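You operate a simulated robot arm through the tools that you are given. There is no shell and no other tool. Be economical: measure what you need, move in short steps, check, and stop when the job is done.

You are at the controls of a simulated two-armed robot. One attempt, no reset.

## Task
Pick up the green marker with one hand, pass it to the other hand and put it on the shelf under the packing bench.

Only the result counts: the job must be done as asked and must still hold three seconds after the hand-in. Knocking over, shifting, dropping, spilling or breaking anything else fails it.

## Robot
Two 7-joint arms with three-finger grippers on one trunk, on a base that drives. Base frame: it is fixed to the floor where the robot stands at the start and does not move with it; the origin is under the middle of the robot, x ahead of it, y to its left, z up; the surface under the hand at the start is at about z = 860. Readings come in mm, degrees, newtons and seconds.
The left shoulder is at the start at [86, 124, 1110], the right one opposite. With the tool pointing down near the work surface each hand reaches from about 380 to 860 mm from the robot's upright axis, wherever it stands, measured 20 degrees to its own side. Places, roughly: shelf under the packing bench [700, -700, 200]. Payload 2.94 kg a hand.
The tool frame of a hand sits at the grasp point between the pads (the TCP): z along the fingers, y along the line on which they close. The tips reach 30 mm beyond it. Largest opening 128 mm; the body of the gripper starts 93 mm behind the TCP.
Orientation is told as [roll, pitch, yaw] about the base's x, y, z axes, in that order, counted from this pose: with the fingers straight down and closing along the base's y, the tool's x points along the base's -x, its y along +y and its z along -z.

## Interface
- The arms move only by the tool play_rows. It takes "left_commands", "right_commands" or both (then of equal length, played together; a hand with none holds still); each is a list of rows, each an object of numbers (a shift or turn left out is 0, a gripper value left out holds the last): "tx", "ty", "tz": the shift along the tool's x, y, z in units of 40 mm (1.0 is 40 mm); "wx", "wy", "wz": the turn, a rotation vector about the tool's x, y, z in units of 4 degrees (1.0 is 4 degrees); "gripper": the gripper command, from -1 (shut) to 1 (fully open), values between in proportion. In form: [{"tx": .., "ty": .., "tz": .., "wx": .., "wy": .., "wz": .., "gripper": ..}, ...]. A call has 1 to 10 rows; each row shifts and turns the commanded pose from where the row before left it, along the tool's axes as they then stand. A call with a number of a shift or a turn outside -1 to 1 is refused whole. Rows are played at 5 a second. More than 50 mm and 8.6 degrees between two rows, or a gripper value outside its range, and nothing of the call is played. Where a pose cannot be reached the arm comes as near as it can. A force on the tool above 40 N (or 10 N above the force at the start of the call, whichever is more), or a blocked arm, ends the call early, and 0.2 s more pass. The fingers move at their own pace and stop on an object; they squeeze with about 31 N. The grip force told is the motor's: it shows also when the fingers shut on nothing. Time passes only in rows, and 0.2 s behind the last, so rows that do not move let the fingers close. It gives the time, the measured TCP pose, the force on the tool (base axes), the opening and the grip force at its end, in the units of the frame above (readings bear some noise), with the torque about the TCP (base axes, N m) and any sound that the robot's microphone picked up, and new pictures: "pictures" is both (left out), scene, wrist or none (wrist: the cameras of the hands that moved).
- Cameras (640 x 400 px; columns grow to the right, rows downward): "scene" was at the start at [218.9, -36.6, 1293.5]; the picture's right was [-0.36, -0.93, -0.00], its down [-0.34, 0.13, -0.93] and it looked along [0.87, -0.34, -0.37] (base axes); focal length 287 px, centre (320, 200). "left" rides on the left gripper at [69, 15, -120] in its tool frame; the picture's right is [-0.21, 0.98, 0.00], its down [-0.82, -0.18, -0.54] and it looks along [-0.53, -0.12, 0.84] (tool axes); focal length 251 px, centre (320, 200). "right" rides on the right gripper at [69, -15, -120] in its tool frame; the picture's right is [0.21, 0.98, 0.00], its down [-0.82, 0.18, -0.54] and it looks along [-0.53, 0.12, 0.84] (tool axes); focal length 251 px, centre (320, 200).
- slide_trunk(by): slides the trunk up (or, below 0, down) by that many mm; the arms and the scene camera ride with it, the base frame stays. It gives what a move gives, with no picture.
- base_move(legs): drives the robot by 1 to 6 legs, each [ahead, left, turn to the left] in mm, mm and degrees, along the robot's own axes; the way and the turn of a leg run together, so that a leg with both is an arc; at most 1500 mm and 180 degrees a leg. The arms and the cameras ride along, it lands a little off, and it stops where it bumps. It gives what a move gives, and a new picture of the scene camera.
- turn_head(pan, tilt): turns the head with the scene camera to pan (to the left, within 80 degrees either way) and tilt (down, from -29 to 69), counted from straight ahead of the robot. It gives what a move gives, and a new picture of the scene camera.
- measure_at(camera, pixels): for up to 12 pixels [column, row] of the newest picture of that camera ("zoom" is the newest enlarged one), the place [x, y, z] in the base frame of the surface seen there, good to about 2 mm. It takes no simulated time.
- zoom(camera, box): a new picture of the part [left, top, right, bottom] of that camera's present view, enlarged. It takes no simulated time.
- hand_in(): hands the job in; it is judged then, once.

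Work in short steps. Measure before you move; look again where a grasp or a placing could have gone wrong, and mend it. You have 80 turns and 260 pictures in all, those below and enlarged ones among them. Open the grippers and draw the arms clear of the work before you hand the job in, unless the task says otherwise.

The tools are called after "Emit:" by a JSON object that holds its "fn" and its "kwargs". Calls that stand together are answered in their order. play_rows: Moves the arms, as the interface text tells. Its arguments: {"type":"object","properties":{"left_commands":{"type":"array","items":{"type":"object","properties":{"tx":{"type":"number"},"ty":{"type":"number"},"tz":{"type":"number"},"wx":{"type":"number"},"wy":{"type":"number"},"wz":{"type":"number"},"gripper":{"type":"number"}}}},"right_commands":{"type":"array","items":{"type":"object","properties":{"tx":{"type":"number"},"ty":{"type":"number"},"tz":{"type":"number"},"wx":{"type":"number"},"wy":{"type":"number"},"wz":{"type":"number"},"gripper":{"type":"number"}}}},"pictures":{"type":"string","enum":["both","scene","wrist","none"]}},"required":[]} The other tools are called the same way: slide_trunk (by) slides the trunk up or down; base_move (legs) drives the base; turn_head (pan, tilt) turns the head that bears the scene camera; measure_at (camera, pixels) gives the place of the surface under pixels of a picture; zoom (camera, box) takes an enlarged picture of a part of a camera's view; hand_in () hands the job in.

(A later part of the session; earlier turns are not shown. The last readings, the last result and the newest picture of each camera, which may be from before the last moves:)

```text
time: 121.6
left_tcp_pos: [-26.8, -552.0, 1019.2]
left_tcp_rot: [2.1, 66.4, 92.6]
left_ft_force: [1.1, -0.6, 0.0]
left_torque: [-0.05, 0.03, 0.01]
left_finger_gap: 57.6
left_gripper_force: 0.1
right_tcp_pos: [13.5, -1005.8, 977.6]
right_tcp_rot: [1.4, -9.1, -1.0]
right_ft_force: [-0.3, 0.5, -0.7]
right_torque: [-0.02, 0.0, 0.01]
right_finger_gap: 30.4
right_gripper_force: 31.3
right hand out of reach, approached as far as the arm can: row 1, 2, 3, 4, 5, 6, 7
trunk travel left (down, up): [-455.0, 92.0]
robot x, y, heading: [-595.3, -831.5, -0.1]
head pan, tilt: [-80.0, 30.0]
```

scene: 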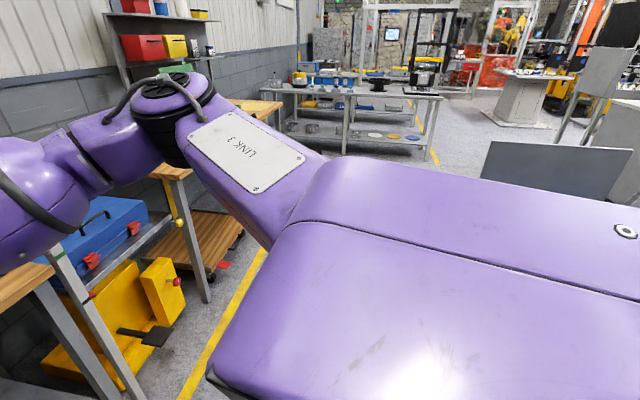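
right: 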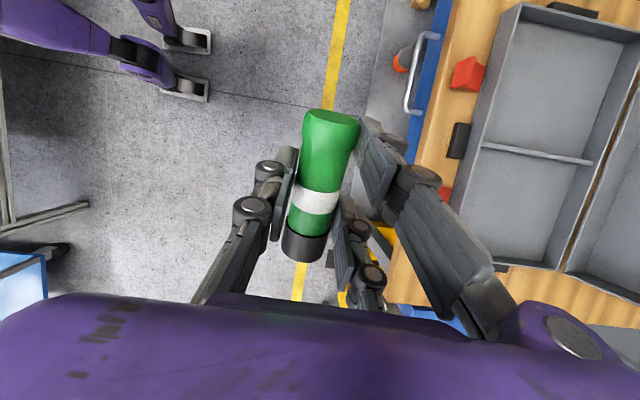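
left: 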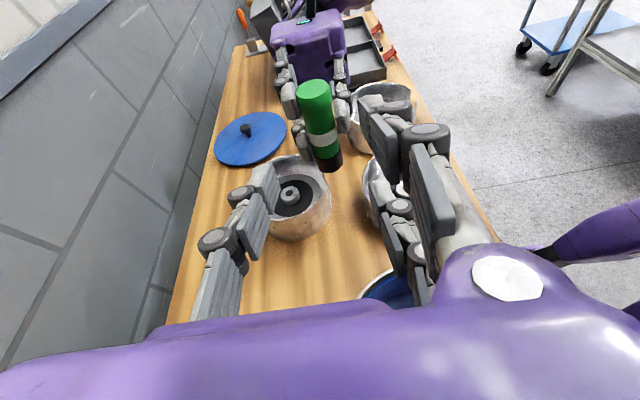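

The base got blocked at x≈-594 and the left arm was nudged—something behind/left. I move forward 40 mm and look left.

Emit:
{"fn": "base_move", "kwargs": {"legs": [[40, 0, 0]]}}

Emit:
{"fn": "turn_head", "kwargs": {"pan": 75, "tilt": 40}}

```text
time: 122.5
left_tcp_pos: [-8.0, -551.2, 1030.6]
left_tcp_rot: [-0.8, 66.5, 89.9]
left_ft_force: [-0.6, 0.3, -0.1]
left_torque: [0.04, -0.02, 0.11]
left_finger_gap: 57.7
left_gripper_force: 0.1
right_tcp_pos: [33.7, -1004.8, 989.9]
right_tcp_rot: [1.5, -10.2, -0.9]
right_ft_force: [-1.3, -0.2, 0.0]
right_torque: [0.01, -0.08, 0.03]
right_finger_gap: 30.3
right_gripper_force: 30.5
trunk travel left (down, up): [-455.0, 92.0]
robot x, y, heading: [-556.9, -829.1, -0.1]
head pan, tilt: [-80.0, 30.0]
```

scene: 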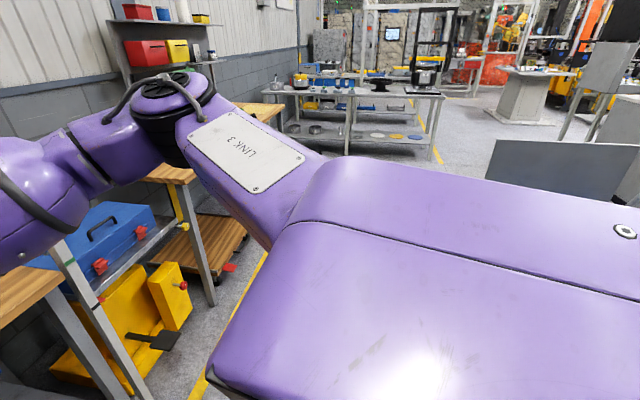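

```text
time: 124.9
left_tcp_pos: [-3.6, -550.9, 1028.0]
left_tcp_rot: [-0.2, 66.5, 90.3]
left_ft_force: [-0.1, -0.1, 0.4]
left_torque: [0.0, 0.02, -0.02]
left_finger_gap: 57.4
left_gripper_force: 0.1
right_tcp_pos: [37.4, -1006.0, 986.6]
right_tcp_rot: [1.4, -10.0, -0.9]
right_ft_force: [0.4, 0.3, -0.3]
right_torque: [-0.01, 0.04, -0.03]
right_finger_gap: 30.2
right_gripper_force: 30.4
trunk travel left (down, up): [-455.0, 92.0]
robot x, y, heading: [-553.6, -830.9, -0.0]
head pan, tilt: [75.0, 40.0]
```

scene: 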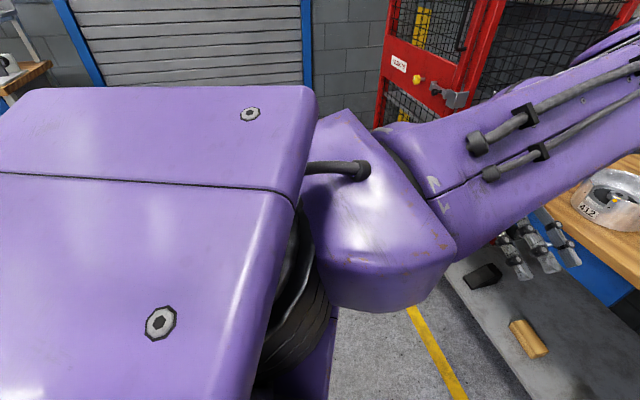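

Front and left are untouched. Now I test extending the right hand forward and down with growing forward tilt from this central pose.

Emit:
{"fn": "play_rows", "kwargs": {"right_commands": [{"wy": -1, "tx": -0.7, "tz": 0.5}, {"wy": -1, "tx": -0.7, "tz": 0.5}, {"wy": -1, "tx": -0.6, "tz": 0.6}, {"wy": -1, "tx": -0.5, "tz": 0.7}, {"wy": -1, "tx": -0.4, "tz": 0.8}, {"wy": -1, "tz": 0.9}, {"wy": -1, "tz": 0.9}, {"wy": -1, "tz": 0.9}, {"tz": 0.9}, {"tz": 0.9}], "pictures": "none"}}

Emit:
{"fn": "turn_head", "kwargs": {"pan": -35, "tilt": 35}}

```text
time: 127.1
left_tcp_pos: [-2.7, -551.7, 1028.4]
left_tcp_rot: [-0.2, 66.5, 90.5]
left_ft_force: [0.0, 0.0, 0.0]
left_torque: [0.01, -0.05, 0.03]
left_finger_gap: 57.5
left_gripper_force: 0.0
right_tcp_pos: [132.8, -1106.4, 902.0]
right_tcp_rot: [1.9, -42.1, -2.0]
right_ft_force: [0.2, -0.4, -1.6]
right_torque: [-0.03, 0.01, 0.0]
right_finger_gap: 30.3
right_gripper_force: 31.2
right hand out of reach, approached as far as the arm can: row 1, 3, 4, 5, 6, 7, 8, 9, 10
trunk travel left (down, up): [-455.0, 92.0]
robot x, y, heading: [-555.8, -829.1, -0.3]
head pan, tilt: [75.0, 40.0]
```

```text
time: 129.0
left_tcp_pos: [-3.1, -552.3, 1028.4]
left_tcp_rot: [-0.2, 66.5, 90.4]
left_ft_force: [-0.3, 0.0, 1.2]
left_torque: [0.0, -0.03, 0.03]
left_finger_gap: 57.5
left_gripper_force: 0.0
right_tcp_pos: [131.1, -1106.7, 903.2]
right_tcp_rot: [1.9, -42.1, -1.8]
right_ft_force: [-0.3, 0.3, -1.9]
right_torque: [0.01, 0.01, -0.01]
right_finger_gap: 29.8
right_gripper_force: 30.5
trunk travel left (down, up): [-455.0, 92.0]
robot x, y, heading: [-557.4, -831.9, -0.0]
head pan, tilt: [-35.0, 35.0]
```

scene: 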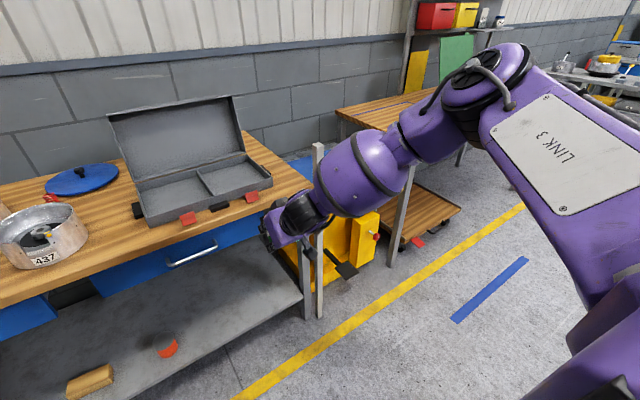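

Still limited; the hand's roll about its own axis may be the limiting wrist joint (it improved from yaw -92 to 0). I roll further in that direction and then push down again.

Emit:
{"fn": "play_rows", "kwargs": {"right_commands": [{"wz": -1}, {"wz": -1}, {"wz": -1}, {"wz": -1}, {"wz": -1}, {"wz": -1}, {"wz": -1}, {"wz": -1}, {"wz": -1}, {"wz": -1}], "pictures": "none"}}

Emit:
{"fn": "play_rows", "kwargs": {"right_commands": [{"wz": -1}, {"wz": -1}, {"wz": -1}, {"wz": -1}, {"wz": -1}, {"wz": -1}, {"wz": -1}, {"wz": -1}, {"wz": -1}, {"wz": -1}], "pictures": "none"}}

Emit:
{"fn": "play_rows", "kwargs": {"right_commands": [{"tz": 1}, {"tz": 1}, {"tz": 1}, {"tz": 1}, {"tz": 1}], "pictures": "scene"}}

```text
time: 131.2
left_tcp_pos: [-3.0, -550.5, 1027.8]
left_tcp_rot: [-0.2, 66.5, 90.4]
left_ft_force: [0.5, 0.8, -0.5]
left_torque: [0.01, -0.01, 0.0]
left_finger_gap: 57.7
left_gripper_force: 0.1
right_tcp_pos: [131.5, -1106.6, 902.5]
right_tcp_rot: [-29.0, -31.9, 47.4]
right_ft_force: [-0.1, 0.1, -0.8]
right_torque: [0.0, 0.01, -0.01]
right_finger_gap: 30.3
right_gripper_force: 31.3
trunk travel left (down, up): [-455.0, 92.0]
robot x, y, heading: [-554.6, -830.7, 0.0]
head pan, tilt: [-35.0, 35.0]
```

```text
time: 133.4
left_tcp_pos: [-3.4, -550.3, 1027.5]
left_tcp_rot: [-0.2, 66.5, 90.4]
left_ft_force: [1.2, 0.0, 1.1]
left_torque: [0.0, -0.03, -0.02]
left_finger_gap: 57.5
left_gripper_force: 0.0
right_tcp_pos: [133.8, -1106.9, 901.2]
right_tcp_rot: [-41.5, -8.0, 82.0]
right_ft_force: [-0.4, 0.0, -0.3]
right_torque: [0.0, -0.01, -0.04]
right_finger_gap: 30.1
right_gripper_force: 31.4
trunk travel left (down, up): [-455.0, 92.0]
robot x, y, heading: [-555.1, -828.8, -0.1]
head pan, tilt: [-35.0, 35.0]
```

```text
time: 134.6
left_tcp_pos: [-4.1, -550.7, 1029.0]
left_tcp_rot: [-0.2, 66.5, 90.4]
left_ft_force: [-0.8, -0.1, -0.8]
left_torque: [-0.03, -0.04, -0.02]
left_finger_gap: 57.6
left_gripper_force: 0.1
right_tcp_pos: [144.7, -1156.8, 888.2]
right_tcp_rot: [-41.4, -8.0, 81.8]
right_ft_force: [1.0, 0.1, -0.3]
right_torque: [-0.06, 0.05, -0.02]
right_finger_gap: 30.0
right_gripper_force: 31.3
right hand out of reach, approached as far as the arm can: row 1, 2, 3, 4, 5
trunk travel left (down, up): [-455.0, 92.0]
robot x, y, heading: [-556.0, -830.0, 0.0]
head pan, tilt: [-35.0, 35.0]
```

scene: 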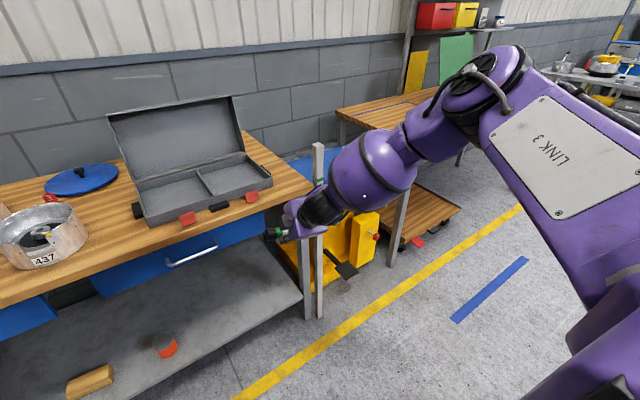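

Roll is free, so the limit is elsewhere (position). I measure elbow, wrist and shoulder to understand.

Emit:
{"fn": "measure_at", "kwargs": {"camera": "scene", "pixels": [[495, 75], [520, 70], [420, 130], [370, 165], [320, 205], [295, 220], [560, 150], [600, 250], [620, 330], [610, 290], [480, 125], [540, 200]]}}

Emit:
{"fn": "zoom", "kwargs": {"camera": "scene", "box": [240, 20, 640, 400]}}

```text
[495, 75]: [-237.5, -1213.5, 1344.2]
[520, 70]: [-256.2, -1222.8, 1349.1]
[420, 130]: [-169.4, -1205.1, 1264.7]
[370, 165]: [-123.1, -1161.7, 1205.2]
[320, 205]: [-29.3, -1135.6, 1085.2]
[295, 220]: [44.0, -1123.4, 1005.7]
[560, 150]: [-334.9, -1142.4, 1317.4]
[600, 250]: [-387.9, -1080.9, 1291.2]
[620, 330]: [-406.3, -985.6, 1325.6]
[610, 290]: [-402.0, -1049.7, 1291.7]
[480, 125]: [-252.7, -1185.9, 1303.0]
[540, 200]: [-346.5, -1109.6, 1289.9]
```

```text
1.05 times, centred on (440, 210) of scene (not enlarged: the box is as wide or as high as the picture)
```

zoom: 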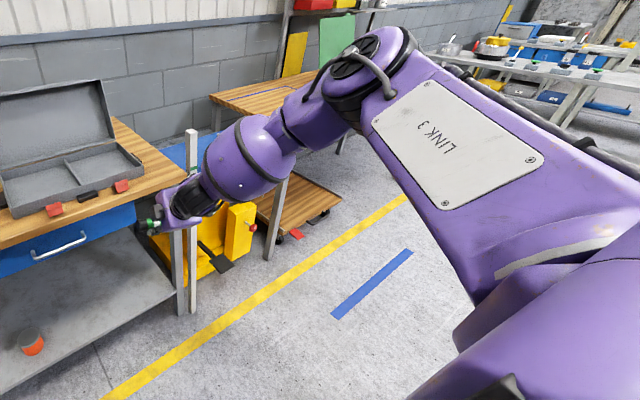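

The elbow stays at shoulder height in this branch. I bring the right hand to the mirror image of the left arm's start pose (central, stretched, vertical), which had the elbow inward, and look.

Emit:
{"fn": "play_rows", "kwargs": {"right_commands": [{"wz": 1}, {"wz": 1}, {"wz": 1}, {"wz": 1}, {"wz": 1}, {"wz": 1}, {"wz": 1}, {"wz": 1}, {"wz": 1}, {"wz": 1}], "pictures": "none"}}

Emit:
{"fn": "play_rows", "kwargs": {"right_commands": [{"wz": 1}, {"wz": 1}, {"wz": 1}, {"wz": 1}, {"wz": 1}, {"wz": 1}, {"wz": 1}, {"wz": 1}, {"wz": 1}, {"wz": 1}], "pictures": "none"}}

Emit:
{"fn": "play_rows", "kwargs": {"right_commands": [{"tx": -0.63, "tz": -0.7}, {"tx": -0.63, "tz": -0.7}, {"tx": -0.63, "tz": -0.7}, {"tx": -0.63, "tz": -0.7}, {"tx": -0.63, "tz": -0.7}, {"tx": -0.63, "tz": -0.7}, {"tx": -0.63, "tz": -0.7}, {"tx": -0.63, "tz": -0.7}, {"wy": 1}, {"wy": 1}], "pictures": "none"}}

Emit:
{"fn": "play_rows", "kwargs": {"right_commands": [{"wy": 1}, {"wy": 1}, {"wy": 1}, {"wy": 1}, {"wy": 1}, {"wy": 1}, {"wy": 1}, {"wy": 1}, {"wy": 0.5}], "pictures": "none"}}

Emit:
{"fn": "play_rows", "kwargs": {"right_commands": [{"ty": 0.8, "tz": -0.3}, {"ty": 0.8, "tz": -0.3}, {"ty": 0.8, "tz": -0.3}, {"ty": 0.8, "tz": -0.3}, {"ty": 0.8, "tz": -0.3}, {"ty": 0.8, "tz": -0.3}, {"ty": 0.8}, {"ty": 0.8}, {"ty": 0.5}, {"tx": -0.5}], "pictures": "both"}}

```text
time: 136.8
left_tcp_pos: [-2.8, -551.5, 1028.1]
left_tcp_rot: [-0.2, 66.4, 90.5]
left_ft_force: [1.2, -0.1, 0.2]
left_torque: [0.0, 0.01, -0.01]
left_finger_gap: 57.7
left_gripper_force: 0.0
right_tcp_pos: [145.4, -1158.6, 889.2]
right_tcp_rot: [-29.1, -32.0, 47.2]
right_ft_force: [0.6, 0.2, -0.7]
right_torque: [-0.02, -0.01, 0.02]
right_finger_gap: 30.3
right_gripper_force: 30.9
trunk travel left (down, up): [-455.0, 92.0]
robot x, y, heading: [-552.2, -830.6, -0.2]
head pan, tilt: [-35.0, 35.0]
```

```text
time: 139.0
left_tcp_pos: [-3.8, -550.7, 1026.7]
left_tcp_rot: [-0.3, 66.5, 90.5]
left_ft_force: [-0.4, 0.2, 0.2]
left_torque: [0.01, -0.04, -0.03]
left_finger_gap: 57.6
left_gripper_force: 0.0
right_tcp_pos: [144.3, -1158.4, 889.2]
right_tcp_rot: [1.9, -42.0, -1.9]
right_ft_force: [-0.8, 0.3, -1.2]
right_torque: [-0.01, 0.08, -0.02]
right_finger_gap: 30.3
right_gripper_force: 31.0
trunk travel left (down, up): [-455.0, 92.0]
robot x, y, heading: [-556.0, -832.7, 0.0]
head pan, tilt: [-35.0, 35.0]
```

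```text
time: 141.2
left_tcp_pos: [-3.7, -550.7, 1027.5]
left_tcp_rot: [-0.2, 66.4, 90.5]
left_ft_force: [0.1, 0.7, -0.1]
left_torque: [-0.04, 0.0, -0.02]
left_finger_gap: 57.6
left_gripper_force: 0.0
right_tcp_pos: [144.5, -1164.3, 1192.7]
right_tcp_rot: [1.6, -33.9, -1.5]
right_ft_force: [0.3, -0.3, -1.1]
right_torque: [0.0, 0.0, -0.06]
right_finger_gap: 30.4
right_gripper_force: 31.5
trunk travel left (down, up): [-455.0, 92.0]
robot x, y, heading: [-556.7, -830.6, -0.0]
head pan, tilt: [-35.0, 35.0]
```

```text
time: 143.2
left_tcp_pos: [-3.7, -550.2, 1027.5]
left_tcp_rot: [-0.2, 66.6, 90.3]
left_ft_force: [0.6, -0.1, -0.3]
left_torque: [-0.01, 0.0, -0.01]
left_finger_gap: 57.5
left_gripper_force: 0.1
right_tcp_pos: [133.1, -1178.5, 1194.2]
right_tcp_rot: [1.2, -8.1, 0.1]
right_ft_force: [-0.4, 0.1, -0.5]
right_torque: [-0.02, 0.0, 0.01]
right_finger_gap: 30.4
right_gripper_force: 31.2
right hand out of reach, approached as far as the arm can: row 6, 7, 8
trunk travel left (down, up): [-455.0, 92.0]
robot x, y, heading: [-559.7, -835.2, -0.2]
head pan, tilt: [-35.0, 35.0]
```

```text
time: 145.4
left_tcp_pos: [-3.0, -550.9, 1027.7]
left_tcp_rot: [-0.2, 66.6, 90.4]
left_ft_force: [0.2, -0.8, 0.0]
left_torque: [0.01, -0.02, 0.0]
left_finger_gap: 57.6
left_gripper_force: 0.1
right_tcp_pos: [94.4, -1121.8, 1261.8]
right_tcp_rot: [1.0, -6.1, 0.2]
right_ft_force: [0.1, 0.3, -0.4]
right_torque: [-0.01, 0.0, 0.0]
right_finger_gap: 30.2
right_gripper_force: 31.2
right hand out of reach, approached as far as the arm can: row 1, 2, 3, 4, 5, 6, 7, 8, 9, 10
trunk travel left (down, up): [-455.0, 92.0]
robot x, y, heading: [-555.4, -830.4, 0.0]
head pan, tilt: [-35.0, 35.0]
```

scene: 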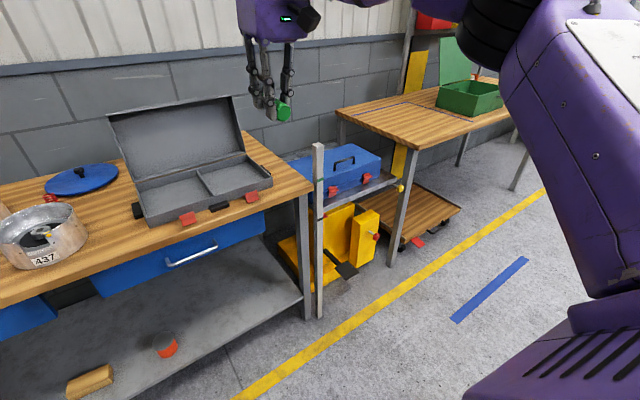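
right: 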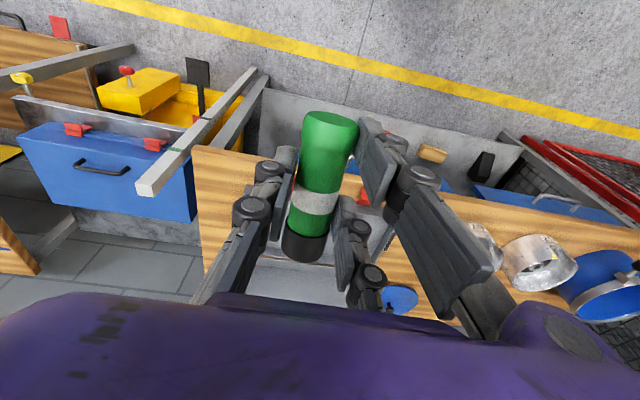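

Stuck differently here (elbow very high). I return to the right arm's rest pose and from there move straight to the mirrored pose of the left arm's start, checking whether the elbow comes inward.

Emit:
{"fn": "play_rows", "kwargs": {"right_commands": [{"tx": 0.7, "wy": 0.5}, {"tx": 0.7, "wy": 0.5}, {"tx": 0.7, "wy": 0.5}, {"tx": 0.7}, {"tx": 0.7}, {"tx": 0.7}, {"tx": 0.7}, {"tx": 0.7}, {"tx": 0.6}], "pictures": "scene"}}

Emit:
{"fn": "play_rows", "kwargs": {"right_commands": [{"tx": -0.7, "ty": 0.53}, {"tx": -0.7, "ty": 0.53}, {"tx": -0.7, "ty": 0.53}, {"tx": -0.7, "ty": 0.53}, {"tx": -0.7, "ty": 0.53}, {"tx": -0.7, "ty": 0.53}, {"tx": -0.7, "ty": 0.53}, {"tx": -0.7, "ty": 0.53}, {"tx": -0.7, "ty": 0.53}, {"tx": -0.6, "ty": 0.5}], "pictures": "scene"}}

```text
time: 147.4
left_tcp_pos: [-3.5, -551.1, 1028.0]
left_tcp_rot: [-0.3, 66.4, 90.4]
left_ft_force: [-0.8, 0.0, -0.8]
left_torque: [0.03, 0.0, 0.04]
left_finger_gap: 57.5
left_gripper_force: 0.0
right_tcp_pos: [-154.7, -1124.5, 1258.0]
right_tcp_rot: [1.1, -0.1, 0.2]
right_ft_force: [-0.7, -1.0, -1.4]
right_torque: [-0.01, 0.01, -0.01]
right_finger_gap: 30.2
right_gripper_force: 30.7
trunk travel left (down, up): [-455.0, 92.0]
robot x, y, heading: [-553.9, -828.6, -0.0]
head pan, tilt: [-35.0, 35.0]
```

scene: 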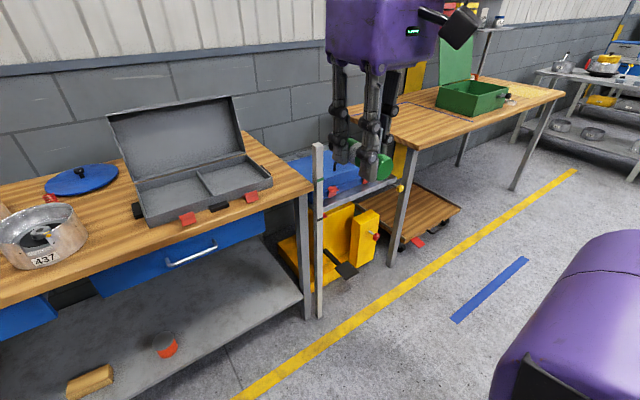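

```text
time: 149.6
left_tcp_pos: [-3.7, -550.6, 1027.9]
left_tcp_rot: [-0.2, 66.5, 90.4]
left_ft_force: [-0.9, 0.4, -1.2]
left_torque: [-0.01, 0.01, 0.02]
left_finger_gap: 57.5
left_gripper_force: 0.1
right_tcp_pos: [1.9, -1003.0, 1261.0]
right_tcp_rot: [1.1, -0.1, 0.3]
right_ft_force: [-0.5, -0.5, -0.5]
right_torque: [0.02, -0.02, 0.0]
right_finger_gap: 30.2
right_gripper_force: 31.1
right hand out of reach, approached as far as the arm can: row 6, 7, 8, 9, 10
trunk travel left (down, up): [-455.0, 92.0]
robot x, y, heading: [-558.7, -832.7, -0.1]
head pan, tilt: [-35.0, 35.0]
```

scene: 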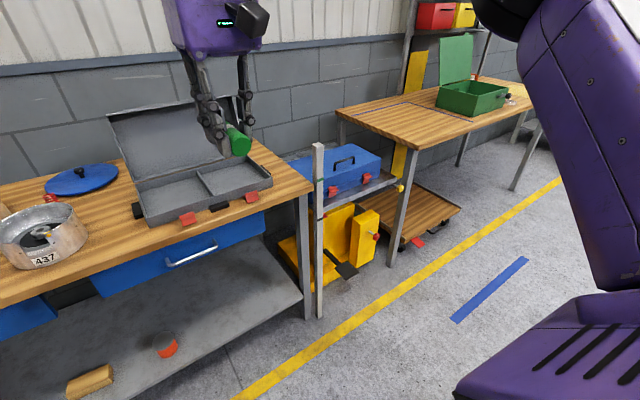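

Same high-elbow limit. In the earlier camera-up, sideways-pointing posture the forearm lay low beside the hand, so I return to that (yaw -90, tilt 88) and lower from there directly to see how deep it goes.

Emit:
{"fn": "play_rows", "kwargs": {"right_commands": [{"ty": -0.8, "wz": 1}, {"ty": -0.8, "wz": 1}, {"ty": -0.8, "wz": 1}, {"ty": -0.8, "wz": 1}, {"ty": -0.8, "wz": 1}, {"wz": 1}, {"wz": 1}, {"wz": 1}, {"wz": 1}, {"wz": 1}], "pictures": "none"}}

Emit:
{"fn": "play_rows", "kwargs": {"right_commands": [{"wz": 1}, {"wz": 1}, {"wz": 1}, {"wz": 1}, {"wz": 1}, {"wz": 1}, {"wz": 1}, {"wz": 1}, {"wz": 1}, {"wz": 1}], "pictures": "none"}}

Emit:
{"fn": "play_rows", "kwargs": {"right_commands": [{"wz": 1}, {"wz": 1}, {"wz": 0.5}, {"wy": 1}, {"wy": 1}, {"wy": 1}, {"wy": 1}, {"wy": 1}, {"wy": 1}, {"wy": 1}], "pictures": "none"}}

Emit:
{"fn": "play_rows", "kwargs": {"right_commands": [{"wy": 1}, {"wy": 1}, {"wy": 1}, {"wy": 1}, {"wy": 1}, {"wy": 1}, {"wy": 1}, {"wy": 1}, {"wy": 1}, {"wy": 1}], "pictures": "none"}}

Emit:
{"fn": "play_rows", "kwargs": {"right_commands": [{"wy": 1}, {"wy": 1}, {"wy": 1}, {"wy": 1}, {"wy": 1}, {"tx": -1}, {"tx": -1}, {"tx": -1}, {"tx": -1}, {"tx": -1}], "pictures": "none"}}

Emit:
{"fn": "play_rows", "kwargs": {"right_commands": [{"tx": -1}, {"tx": -1}, {"tx": -1}, {"tx": -1}, {"tx": -1}, {"tx": -1}, {"tx": -1}, {"tx": -1}, {"tx": -1}, {"tx": -1}], "pictures": "scene"}}

```text
time: 151.8
left_tcp_pos: [-2.9, -550.6, 1027.2]
left_tcp_rot: [-0.2, 66.5, 90.4]
left_ft_force: [0.3, 0.3, 0.7]
left_torque: [0.0, 0.03, -0.02]
left_finger_gap: 57.6
left_gripper_force: 0.1
right_tcp_pos: [-18.0, -1160.4, 1258.0]
right_tcp_rot: [1.0, 0.7, -39.8]
right_ft_force: [0.3, -0.1, -0.5]
right_torque: [0.04, 0.0, 0.0]
right_finger_gap: 30.2
right_gripper_force: 30.7
trunk travel left (down, up): [-455.0, 92.0]
robot x, y, heading: [-554.9, -830.3, -0.2]
head pan, tilt: [-35.0, 35.0]
```

```text
time: 154.0
left_tcp_pos: [-4.6, -551.7, 1028.5]
left_tcp_rot: [-0.2, 66.4, 90.4]
left_ft_force: [0.1, -0.4, -0.7]
left_torque: [0.01, 0.02, -0.01]
left_finger_gap: 57.6
left_gripper_force: 0.1
right_tcp_pos: [-17.6, -1160.1, 1259.8]
right_tcp_rot: [0.3, 1.1, -79.8]
right_ft_force: [-0.6, 0.0, -0.9]
right_torque: [0.03, -0.02, -0.01]
right_finger_gap: 30.2
right_gripper_force: 31.0
trunk travel left (down, up): [-455.0, 92.0]
robot x, y, heading: [-554.3, -832.5, -0.2]
head pan, tilt: [-35.0, 35.0]
```

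```text
time: 156.2
left_tcp_pos: [-3.9, -549.8, 1029.0]
left_tcp_rot: [-0.1, 66.4, 90.5]
left_ft_force: [0.8, -0.2, 0.0]
left_torque: [0.03, 0.01, 0.01]
left_finger_gap: 57.6
left_gripper_force: 0.1
right_tcp_pos: [-19.5, -1161.9, 1259.2]
right_tcp_rot: [-0.1, 29.2, -89.7]
right_ft_force: [0.6, -0.1, -1.7]
right_torque: [-0.02, 0.02, 0.03]
right_finger_gap: 30.5
right_gripper_force: 31.2
trunk travel left (down, up): [-455.0, 92.0]
robot x, y, heading: [-556.5, -828.5, 0.2]
head pan, tilt: [-35.0, 35.0]
```

```text
time: 158.4
left_tcp_pos: [-3.0, -551.3, 1027.0]
left_tcp_rot: [-0.2, 66.5, 90.5]
left_ft_force: [-0.1, 0.8, -0.4]
left_torque: [0.01, -0.01, -0.01]
left_finger_gap: 57.7
left_gripper_force: 0.1
right_tcp_pos: [-17.5, -1159.9, 1258.7]
right_tcp_rot: [0.3, 69.2, -89.4]
right_ft_force: [-0.6, 0.2, -0.8]
right_torque: [0.01, 0.01, -0.01]
right_finger_gap: 30.5
right_gripper_force: 31.1
trunk travel left (down, up): [-455.0, 92.0]
robot x, y, heading: [-555.5, -831.7, -0.2]
head pan, tilt: [-35.0, 35.0]
```

```text
time: 160.6
left_tcp_pos: [-3.0, -550.2, 1027.0]
left_tcp_rot: [-0.2, 66.6, 90.5]
left_ft_force: [0.0, -1.0, -1.0]
left_torque: [0.02, -0.01, 0.01]
left_finger_gap: 57.7
left_gripper_force: 0.0
right_tcp_pos: [-28.0, -1157.6, 1066.8]
right_tcp_rot: [7.6, 89.0, -82.1]
right_ft_force: [-0.5, 0.1, -0.6]
right_torque: [-0.02, 0.02, -0.03]
right_finger_gap: 30.1
right_gripper_force: 31.3
right hand out of reach, approached as far as the arm can: row 10
trunk travel left (down, up): [-455.0, 92.0]
robot x, y, heading: [-556.2, -832.7, -0.1]
head pan, tilt: [-35.0, 35.0]
```

```text
time: 162.8
left_tcp_pos: [-3.8, -551.9, 1028.3]
left_tcp_rot: [-0.2, 66.5, 90.3]
left_ft_force: [0.1, -1.4, -0.1]
left_torque: [0.0, -0.01, -0.03]
left_finger_gap: 57.3
left_gripper_force: 0.1
right_tcp_pos: [-146.4, -1088.5, 977.7]
right_tcp_rot: [3.8, 89.0, -85.9]
right_ft_force: [-1.1, 0.1, -0.6]
right_torque: [-0.01, -0.02, 0.0]
right_finger_gap: 30.1
right_gripper_force: 30.9
right hand out of reach, approached as far as the arm can: row 1, 2, 3, 4, 5, 6, 7, 8, 9, 10
trunk travel left (down, up): [-455.0, 92.0]
robot x, y, heading: [-550.9, -830.9, 0.2]
head pan, tilt: [-35.0, 35.0]
```

scene: 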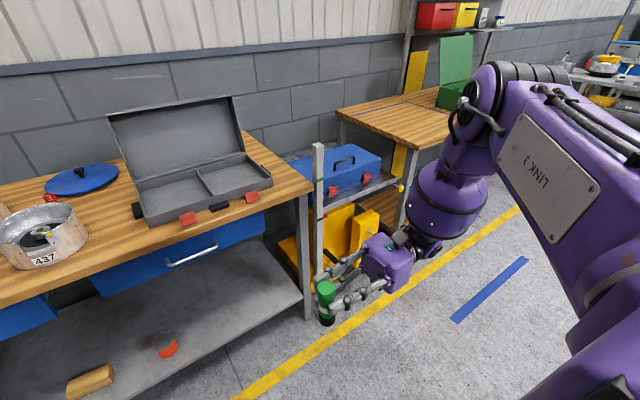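

The data show the elbow gets lower the more the arm points out to the robot's right. So the low reach is at the robot's side: I tilt back to vertical and test lowering at azimuth ~65° to the right.

Emit:
{"fn": "play_rows", "kwargs": {"right_commands": [{"tx": 0.5, "wy": -1}, {"wy": -1}, {"wy": -1}, {"wy": -1}, {"wy": -1}, {"wy": -1}, {"wy": -1}, {"wy": -1}, {"wy": -1}, {"wy": -1}], "pictures": "none"}}

Emit:
{"fn": "play_rows", "kwargs": {"right_commands": [{"wy": -1}, {"wy": -1}, {"wy": -1}, {"wy": -1}, {"wy": -1}, {"wy": -1}, {"wy": -1}, {"wy": -1}, {"wy": -1}, {"wy": -1}], "pictures": "none"}}

Emit:
{"fn": "play_rows", "kwargs": {"right_commands": [{"wy": -1}, {"wy": -1}, {"tx": -0.9, "ty": -0.4}, {"tx": -0.9, "ty": -0.4}, {"tx": -0.9, "ty": -0.4}, {"tx": -0.9, "ty": -0.4}, {"tx": -0.9, "ty": -0.4}, {"tx": -0.9, "ty": -0.4}, {"tx": -0.9, "ty": -0.4}, {"tx": -0.9, "ty": -0.4}], "pictures": "none"}}

Emit:
{"fn": "play_rows", "kwargs": {"right_commands": [{"tz": 1}, {"tz": 1}, {"tz": 1}, {"tz": 1}, {"tz": 1}, {"tz": 1}, {"tz": 1}, {"tz": 1}, {"tz": 1}, {"tz": 1}], "pictures": "none"}}

Emit:
{"fn": "turn_head", "kwargs": {"pan": -70, "tilt": 40}}

```text
time: 165.0
left_tcp_pos: [-2.1, -551.2, 1027.0]
left_tcp_rot: [-0.2, 66.6, 90.4]
left_ft_force: [-0.1, -0.6, 0.7]
left_torque: [0.02, -0.02, 0.02]
left_finger_gap: 57.6
left_gripper_force: 0.1
right_tcp_pos: [-145.5, -1088.4, 996.1]
right_tcp_rot: [0.2, 48.9, -89.7]
right_ft_force: [0.8, 0.1, -0.6]
right_torque: [-0.01, -0.01, -0.03]
right_finger_gap: 30.3
right_gripper_force: 31.0
trunk travel left (down, up): [-455.0, 92.0]
robot x, y, heading: [-554.2, -828.8, -0.1]
head pan, tilt: [-35.0, 35.0]
```

```text
time: 167.2
left_tcp_pos: [-4.6, -550.1, 1028.2]
left_tcp_rot: [-0.2, 66.4, 90.6]
left_ft_force: [-1.5, 0.9, -1.0]
left_torque: [-0.01, -0.02, 0.0]
left_finger_gap: 57.9
left_gripper_force: 0.1
right_tcp_pos: [-143.9, -1088.2, 995.3]
right_tcp_rot: [0.0, 9.1, -89.7]
right_ft_force: [-0.7, 0.0, -0.6]
right_torque: [0.01, -0.01, -0.02]
right_finger_gap: 30.4
right_gripper_force: 30.9
trunk travel left (down, up): [-455.0, 92.0]
robot x, y, heading: [-554.7, -831.8, 0.1]
head pan, tilt: [-35.0, 35.0]
```

```text
time: 169.4
left_tcp_pos: [-3.5, -552.2, 1028.5]
left_tcp_rot: [-0.3, 66.5, 90.4]
left_ft_force: [-1.1, 0.0, 0.8]
left_torque: [0.01, 0.01, -0.01]
left_finger_gap: 57.9
left_gripper_force: 0.0
right_tcp_pos: [-272.8, -1378.7, 993.2]
right_tcp_rot: [0.0, 1.1, -89.6]
right_ft_force: [0.2, -0.6, -1.0]
right_torque: [0.06, -0.02, 0.0]
right_finger_gap: 30.2
right_gripper_force: 30.8
trunk travel left (down, up): [-455.0, 92.0]
robot x, y, heading: [-554.2, -829.9, 0.1]
head pan, tilt: [-35.0, 35.0]
```

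```text
time: 171.6
left_tcp_pos: [-4.3, -551.5, 1027.7]
left_tcp_rot: [-0.1, 66.5, 90.5]
left_ft_force: [0.2, -0.6, -0.5]
left_torque: [0.01, -0.01, 0.0]
left_finger_gap: 57.9
left_gripper_force: 0.0
right_tcp_pos: [-270.7, -1369.7, 589.8]
right_tcp_rot: [0.1, 1.1, -89.7]
right_ft_force: [0.5, 0.6, -1.3]
right_torque: [-0.02, 0.02, 0.0]
right_finger_gap: 30.2
right_gripper_force: 30.8
trunk travel left (down, up): [-455.0, 92.0]
robot x, y, heading: [-556.5, -826.5, -0.2]
head pan, tilt: [-35.0, 35.0]
```

```text
time: 172.6
left_tcp_pos: [-3.6, -550.9, 1027.2]
left_tcp_rot: [-0.2, 66.5, 90.4]
left_ft_force: [0.1, 0.0, -0.1]
left_torque: [-0.01, 0.03, 0.0]
left_finger_gap: 57.5
left_gripper_force: 0.0
right_tcp_pos: [-271.7, -1369.5, 590.4]
right_tcp_rot: [0.0, 1.1, -89.8]
right_ft_force: [-0.5, 0.0, -1.1]
right_torque: [-0.01, 0.01, 0.03]
right_finger_gap: 30.1
right_gripper_force: 31.1
trunk travel left (down, up): [-455.0, 92.0]
robot x, y, heading: [-555.5, -829.2, -0.1]
head pan, tilt: [-70.0, 40.0]
```

scene: 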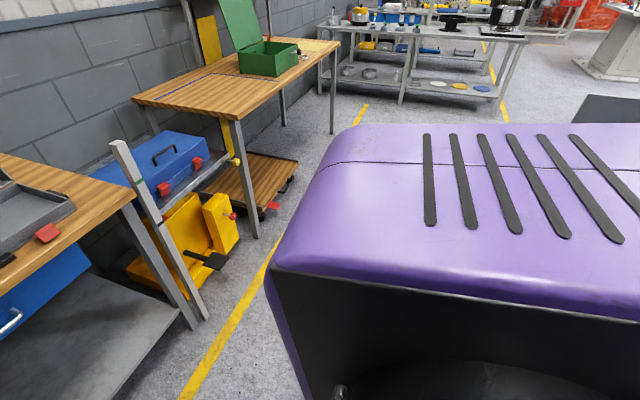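

Excellent: at the robot's right side the hand goes down freely (z 590, 650 below the shoulder). So I turn the robot left 90° so that its right side faces the bench, and drive to y≈-1284.

Emit:
{"fn": "base_move", "kwargs": {"legs": [[205, 0, 0], [0, 0, 90], [-454, 0, 0]]}}

Emit:
{"fn": "turn_head", "kwargs": {"pan": -75, "tilt": 55}}

```text
time: 180.3
left_tcp_pos: [-634.9, -720.6, 1026.8]
left_tcp_rot: [-0.3, 66.5, -179.6]
left_ft_force: [-0.8, 0.5, 0.3]
left_torque: [-0.03, 0.04, 0.02]
left_finger_gap: 57.5
left_gripper_force: 0.0
right_tcp_pos: [183.0, -989.2, 589.2]
right_tcp_rot: [0.1, 1.2, 0.2]
right_ft_force: [-0.8, -0.1, -1.4]
right_torque: [0.02, 0.03, -0.01]
right_finger_gap: 30.3
right_gripper_force: 31.3
trunk travel left (down, up): [-455.0, 92.0]
robot x, y, heading: [-353.1, -1272.5, 90.0]
head pan, tilt: [-70.0, 40.0]
```

scene: 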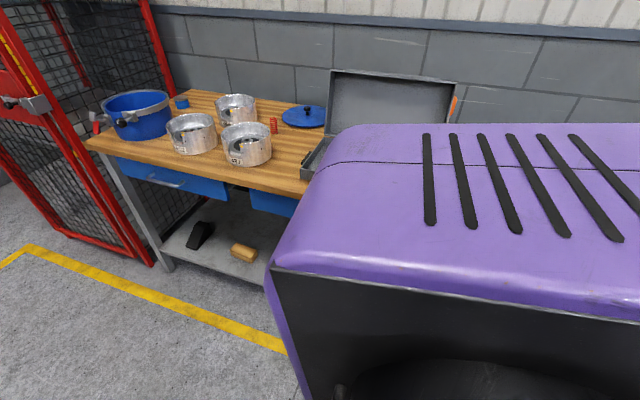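

```text
time: 181.1
left_tcp_pos: [-635.1, -720.4, 1027.5]
left_tcp_rot: [-0.1, 66.6, -179.6]
left_ft_force: [-0.3, -0.8, -0.1]
left_torque: [0.01, 0.01, -0.04]
left_finger_gap: 57.8
left_gripper_force: 0.1
right_tcp_pos: [183.7, -990.3, 590.1]
right_tcp_rot: [0.1, 1.2, 0.3]
right_ft_force: [1.0, -0.8, -1.4]
right_torque: [0.01, 0.01, 0.07]
right_finger_gap: 30.2
right_gripper_force: 31.0
trunk travel left (down, up): [-455.0, 92.0]
robot x, y, heading: [-354.8, -1277.5, 90.0]
head pan, tilt: [-75.0, 55.0]
```

scene: 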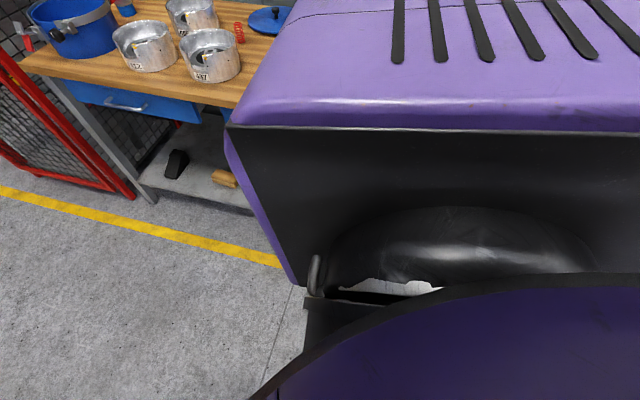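

Bench items are undisturbed. I set the right hand to its final relative pose (x+83, up 117) and use the left wrist camera to view the right arm's elbow.

Emit:
{"fn": "play_rows", "kwargs": {"right_commands": [{"tx": -0.52, "tz": -0.73}, {"tx": -0.52, "tz": -0.73}, {"tx": -0.52, "tz": -0.73}, {"tx": -0.52, "tz": -0.73}, {}], "left_commands": [{}, {}, {}, {}, {}], "pictures": "wrist"}}

```text
time: 182.3
left_tcp_pos: [-635.1, -720.3, 1029.0]
left_tcp_rot: [-0.2, 66.5, -179.5]
left_ft_force: [0.9, 0.1, -0.5]
left_torque: [0.02, -0.03, -0.03]
left_finger_gap: 57.3
left_gripper_force: 0.0
right_tcp_pos: [268.8, -990.5, 705.8]
right_tcp_rot: [0.0, 1.1, 0.3]
right_ft_force: [-0.2, 0.0, -1.1]
right_torque: [0.01, 0.01, 0.0]
right_finger_gap: 30.2
right_gripper_force: 30.9
trunk travel left (down, up): [-455.0, 92.0]
robot x, y, heading: [-355.5, -1272.8, 89.9]
head pan, tilt: [-75.0, 55.0]
```

right: 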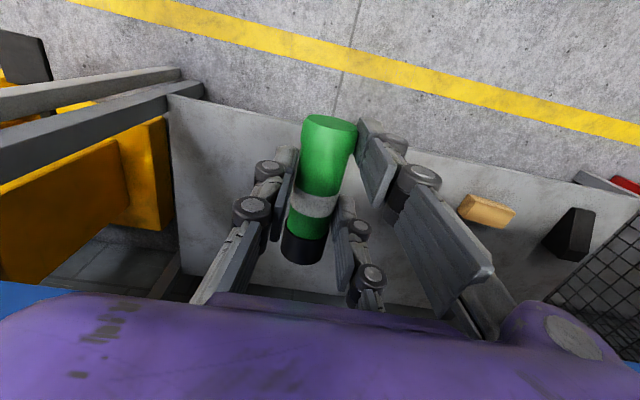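
left: 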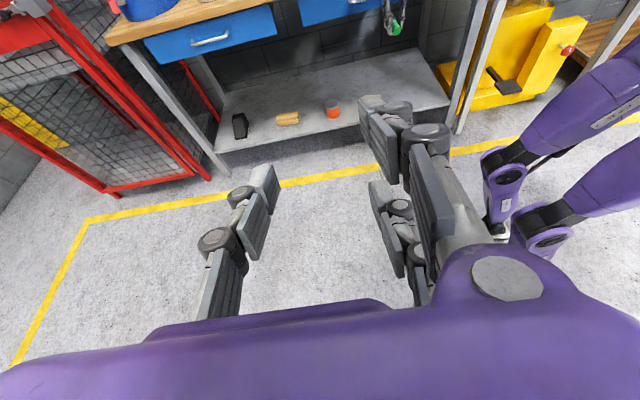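

The shelf is in good view. I tilt the left hand up 24° so its camera sees the right arm's elbow, and measure the shelf edges with the right camera.

Emit:
{"fn": "measure_at", "kwargs": {"camera": "right", "pixels": [[260, 125], [450, 155], [175, 150], [190, 270], [485, 210], [230, 200], [400, 165], [180, 75], [440, 185], [570, 235]]}}

Emit:
{"fn": "play_rows", "kwargs": {"left_commands": [{"wy": 1}, {"wy": 1}, {"wy": 1}, {"wy": 1}, {"wy": 1}, {"wy": 1}], "pictures": "wrist"}}

```text
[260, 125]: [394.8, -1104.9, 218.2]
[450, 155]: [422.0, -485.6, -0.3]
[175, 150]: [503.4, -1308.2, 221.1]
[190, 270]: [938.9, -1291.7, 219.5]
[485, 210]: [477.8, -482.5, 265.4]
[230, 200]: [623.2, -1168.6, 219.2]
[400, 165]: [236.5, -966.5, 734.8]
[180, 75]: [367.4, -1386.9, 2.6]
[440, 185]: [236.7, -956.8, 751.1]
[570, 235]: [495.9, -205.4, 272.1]
```

```text
time: 183.7
left_tcp_pos: [-635.4, -720.4, 1028.3]
left_tcp_rot: [-0.1, 66.5, -179.7]
left_ft_force: [0.6, -0.6, -0.3]
left_torque: [0.01, 0.01, 0.02]
left_finger_gap: 57.7
left_gripper_force: 0.0
left hand out of reach, approached as far as the arm can: row 1, 2, 3, 4, 5, 6
right_tcp_pos: [269.4, -990.1, 705.9]
right_tcp_rot: [0.2, 1.1, 0.2]
right_ft_force: [0.5, -0.2, 0.0]
right_torque: [-0.01, 0.03, 0.03]
right_finger_gap: 30.5
right_gripper_force: 31.1
trunk travel left (down, up): [-455.0, 92.0]
robot x, y, heading: [-357.1, -1275.6, 90.0]
head pan, tilt: [-75.0, 55.0]
```

left: 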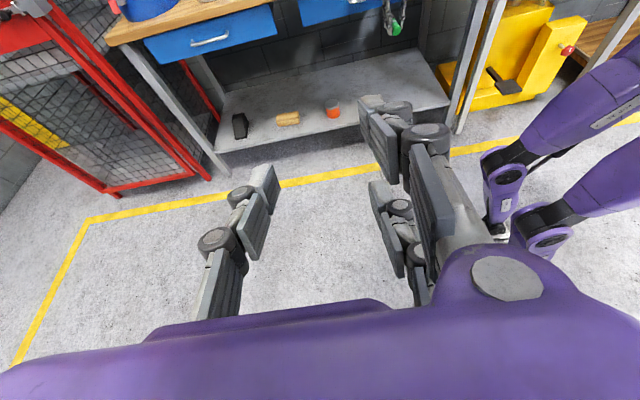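

Left can't tilt more, but geometry says the elbow will sit at about x≈270, z≈630–720 when placing, in front of/below the drawers. I stretch 20 mm more, and lower the trunk 415 mm in front of the shelf.

Emit:
{"fn": "play_rows", "kwargs": {"right_commands": [{"tx": -0.5}, {}], "pictures": "none"}}

Emit:
{"fn": "slide_trunk", "kwargs": {"by": -415}}

Emit:
{"fn": "turn_head", "kwargs": {"pan": -70, "tilt": 30}}

Emit:
{"fn": "play_rows", "kwargs": {"right_commands": [{}], "left_commands": [{}], "pictures": "wrist"}}

```text
time: 184.1
left_tcp_pos: [-636.3, -720.6, 1027.9]
left_tcp_rot: [-0.1, 66.6, -179.5]
left_ft_force: [0.9, -0.3, 0.0]
left_torque: [-0.02, 0.01, -0.01]
left_finger_gap: 57.8
left_gripper_force: 0.1
right_tcp_pos: [273.4, -990.3, 704.7]
right_tcp_rot: [0.1, 2.1, 0.2]
right_ft_force: [-20.0, -3.4, 11.3]
right_torque: [0.36, -3.59, -0.63]
right_finger_gap: 30.3
right_gripper_force: 30.8
trunk travel left (down, up): [-455.0, 92.0]
robot x, y, heading: [-355.4, -1275.7, 90.0]
head pan, tilt: [-75.0, 55.0]
stopped in row 2 (right hand): the force on the tool passed its limit at 45 N (the readings are from after the stop); the commanded pose is now the measured one
```

```text
refused: -415 is not a number from -400 to 400
```

```text
time: 185.0
left_tcp_pos: [-635.5, -720.7, 1027.2]
left_tcp_rot: [-0.2, 66.6, -179.6]
left_ft_force: [-0.6, 0.0, -0.4]
left_torque: [0.01, 0.01, 0.03]
left_finger_gap: 57.8
left_gripper_force: 0.0
right_tcp_pos: [273.1, -990.9, 703.4]
right_tcp_rot: [0.0, 2.2, 0.2]
right_ft_force: [-19.5, 2.2, -9.2]
right_torque: [-0.12, -2.01, -0.17]
right_finger_gap: 30.4
right_gripper_force: 30.9
trunk travel left (down, up): [-455.0, 92.0]
robot x, y, heading: [-356.1, -1275.9, 89.7]
head pan, tilt: [-70.0, 30.0]
```

scene: 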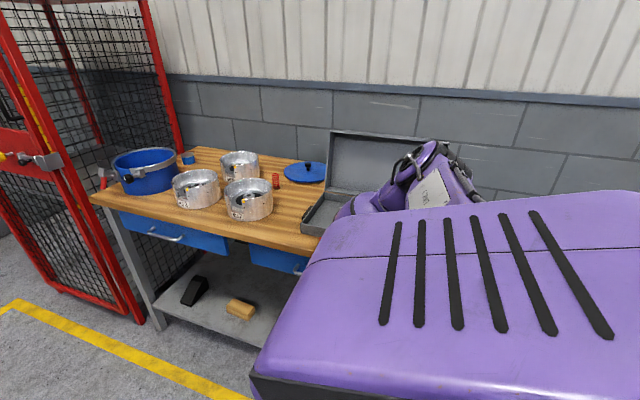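

```text
time: 185.4
left_tcp_pos: [-635.8, -720.4, 1027.9]
left_tcp_rot: [-0.1, 66.7, -179.5]
left_ft_force: [-0.1, 0.1, -0.5]
left_torque: [0.02, -0.02, -0.01]
left_finger_gap: 57.6
left_gripper_force: 0.1
right_tcp_pos: [273.1, -990.6, 702.2]
right_tcp_rot: [-0.2, 2.0, 0.2]
right_ft_force: [-23.3, 1.6, -12.9]
right_torque: [-0.04, -2.31, -0.23]
right_finger_gap: 30.1
right_gripper_force: 30.7
trunk travel left (down, up): [-455.0, 92.0]
robot x, y, heading: [-354.3, -1269.5, 90.0]
head pan, tilt: [-70.0, 30.0]
```

right: 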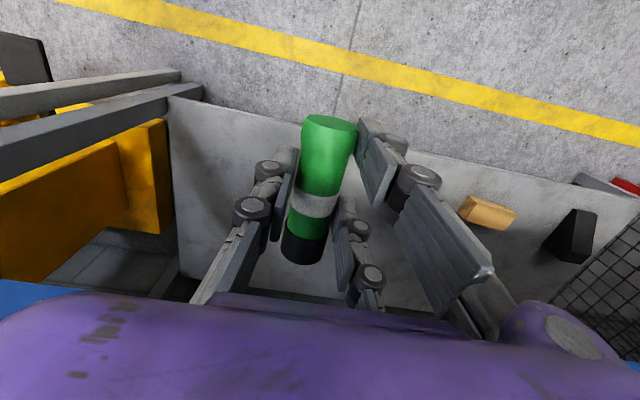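
left: 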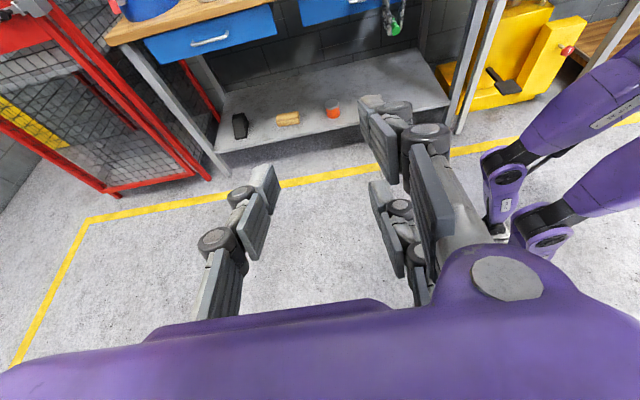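

The hand's back touched the drawer/bench edge (-23 N). I back off 40 mm at once, and measure the elbow seen at (440,155).

Emit:
{"fn": "play_rows", "kwargs": {"right_commands": [{"tx": 0.6}, {"tx": 0.6}, {}], "pictures": "scene"}}

Emit:
{"fn": "measure_at", "kwargs": {"camera": "scene", "pixels": [[430, 190], [440, 150], [410, 165], [465, 190], [375, 200], [350, 205], [170, 238], [290, 262], [240, 205], [325, 210], [272, 180], [300, 170]]}}

Emit:
{"fn": "zoom", "kwargs": {"camera": "scene", "box": [240, 100, 520, 300]}}

```text
time: 186.2
left_tcp_pos: [-634.3, -720.7, 1028.0]
left_tcp_rot: [-0.3, 66.5, -179.8]
left_ft_force: [-0.2, 0.7, -0.6]
left_torque: [-0.01, 0.02, -0.02]
left_finger_gap: 58.0
left_gripper_force: 0.0
right_tcp_pos: [229.7, -989.5, 707.1]
right_tcp_rot: [0.0, 2.0, 0.2]
right_ft_force: [0.2, -0.7, -0.4]
right_torque: [0.0, 0.02, 0.01]
right_finger_gap: 30.3
right_gripper_force: 31.0
trunk travel left (down, up): [-455.0, 92.0]
robot x, y, heading: [-356.7, -1275.8, 89.8]
head pan, tilt: [-70.0, 30.0]
```

scene: 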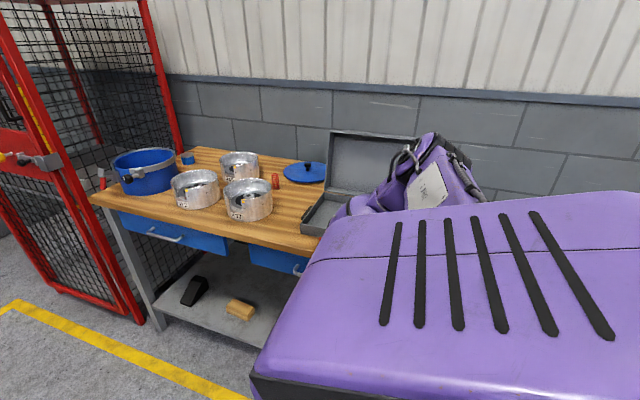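

```text
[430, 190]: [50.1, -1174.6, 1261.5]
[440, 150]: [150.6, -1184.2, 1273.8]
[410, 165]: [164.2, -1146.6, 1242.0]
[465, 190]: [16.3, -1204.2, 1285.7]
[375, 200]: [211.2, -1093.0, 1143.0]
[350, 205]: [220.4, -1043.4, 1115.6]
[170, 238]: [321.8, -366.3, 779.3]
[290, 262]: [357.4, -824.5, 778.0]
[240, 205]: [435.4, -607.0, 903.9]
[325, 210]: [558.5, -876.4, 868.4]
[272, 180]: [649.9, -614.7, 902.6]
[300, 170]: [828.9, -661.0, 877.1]
```

```text
2.00 times, centred on (380, 200) of scene
```

zoom: 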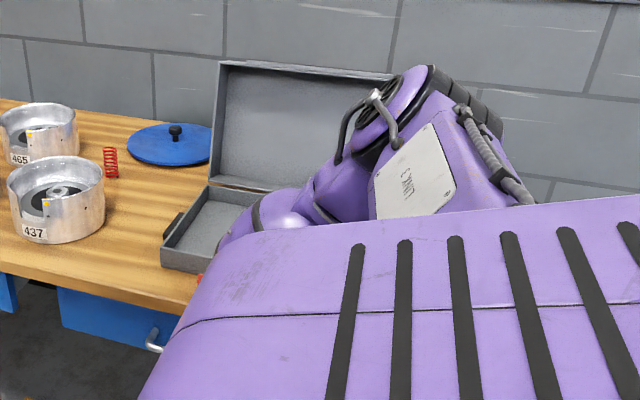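

The elbow stays at shoulder height with the hand ~200 mm off it horizontally; by turning the robot to heading ≈20° that 200 mm offset points under the bench while the elbow stays in front of it. I drive clear, turn right 70° and move to y≈-659.

Emit:
{"fn": "base_move", "kwargs": {"legs": [[0, 60, 0], [0, 0, -70], [211, 579, 0]]}}

Emit:
{"fn": "turn_head", "kwargs": {"pan": 40, "tilt": 25}}

Emit:
{"fn": "turn_head", "kwargs": {"pan": -60, "tilt": 35}}

```text
time: 195.5
left_tcp_pos: [-13.9, -202.3, 1027.4]
left_tcp_rot: [-0.1, 66.5, 111.5]
left_ft_force: [-0.2, 0.5, 0.2]
left_torque: [0.0, -0.02, 0.01]
left_finger_gap: 57.6
left_gripper_force: 0.0
right_tcp_pos: [47.0, -1105.5, 705.8]
right_tcp_rot: [-0.1, 2.0, -68.7]
right_ft_force: [0.9, 0.2, -0.6]
right_torque: [-0.02, 0.01, -0.01]
right_finger_gap: 30.1
right_gripper_force: 30.4
trunk travel left (down, up): [-455.0, 92.0]
robot x, y, heading: [-427.1, -663.6, 21.2]
head pan, tilt: [-70.0, 30.0]
```

scene: 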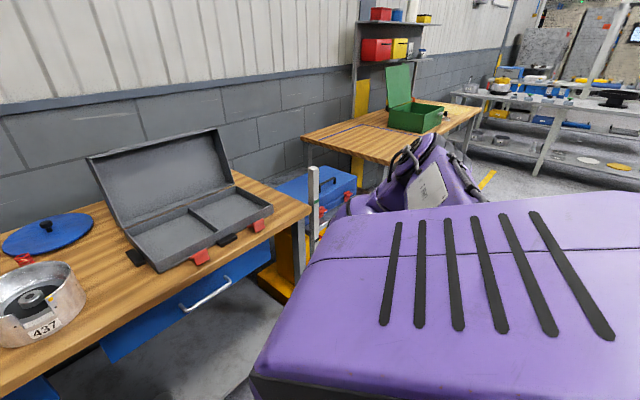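

```text
time: 197.4
left_tcp_pos: [-13.4, -202.8, 1028.8]
left_tcp_rot: [-0.2, 66.5, 111.5]
left_ft_force: [0.7, 0.7, -0.3]
left_torque: [0.0, -0.01, 0.01]
left_finger_gap: 57.7
left_gripper_force: 0.1
right_tcp_pos: [48.4, -1105.1, 705.2]
right_tcp_rot: [-0.1, 2.0, -68.6]
right_ft_force: [0.0, -0.3, -1.8]
right_torque: [-0.02, 0.0, -0.01]
right_finger_gap: 30.6
right_gripper_force: 31.9
trunk travel left (down, up): [-455.0, 92.0]
robot x, y, heading: [-428.6, -664.1, 21.5]
head pan, tilt: [40.0, 25.0]
```

scene: 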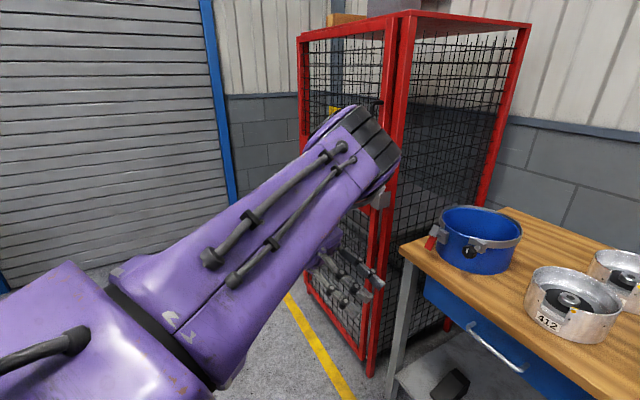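

```text
time: 199.1
left_tcp_pos: [-13.9, -203.4, 1028.0]
left_tcp_rot: [-0.2, 66.5, 111.5]
left_ft_force: [-0.4, 0.2, 0.9]
left_torque: [0.0, 0.01, -0.02]
left_finger_gap: 57.7
left_gripper_force: 0.1
right_tcp_pos: [46.9, -1104.8, 706.6]
right_tcp_rot: [0.0, 2.0, -68.6]
right_ft_force: [-0.4, 0.3, -0.4]
right_torque: [0.03, -0.02, 0.0]
right_finger_gap: 30.0
right_gripper_force: 31.1
trunk travel left (down, up): [-455.0, 92.0]
robot x, y, heading: [-425.8, -663.9, 21.3]
head pan, tilt: [-60.0, 35.0]
```

scene: 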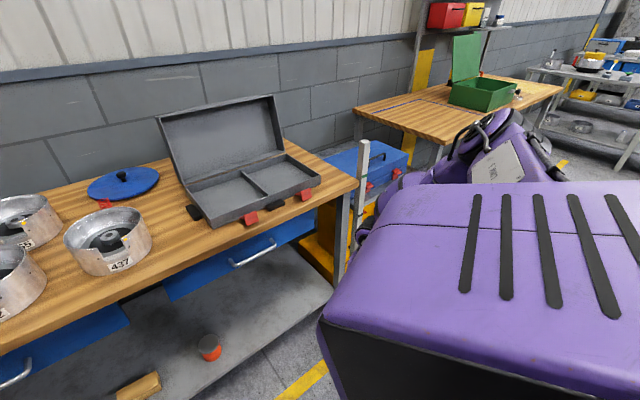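

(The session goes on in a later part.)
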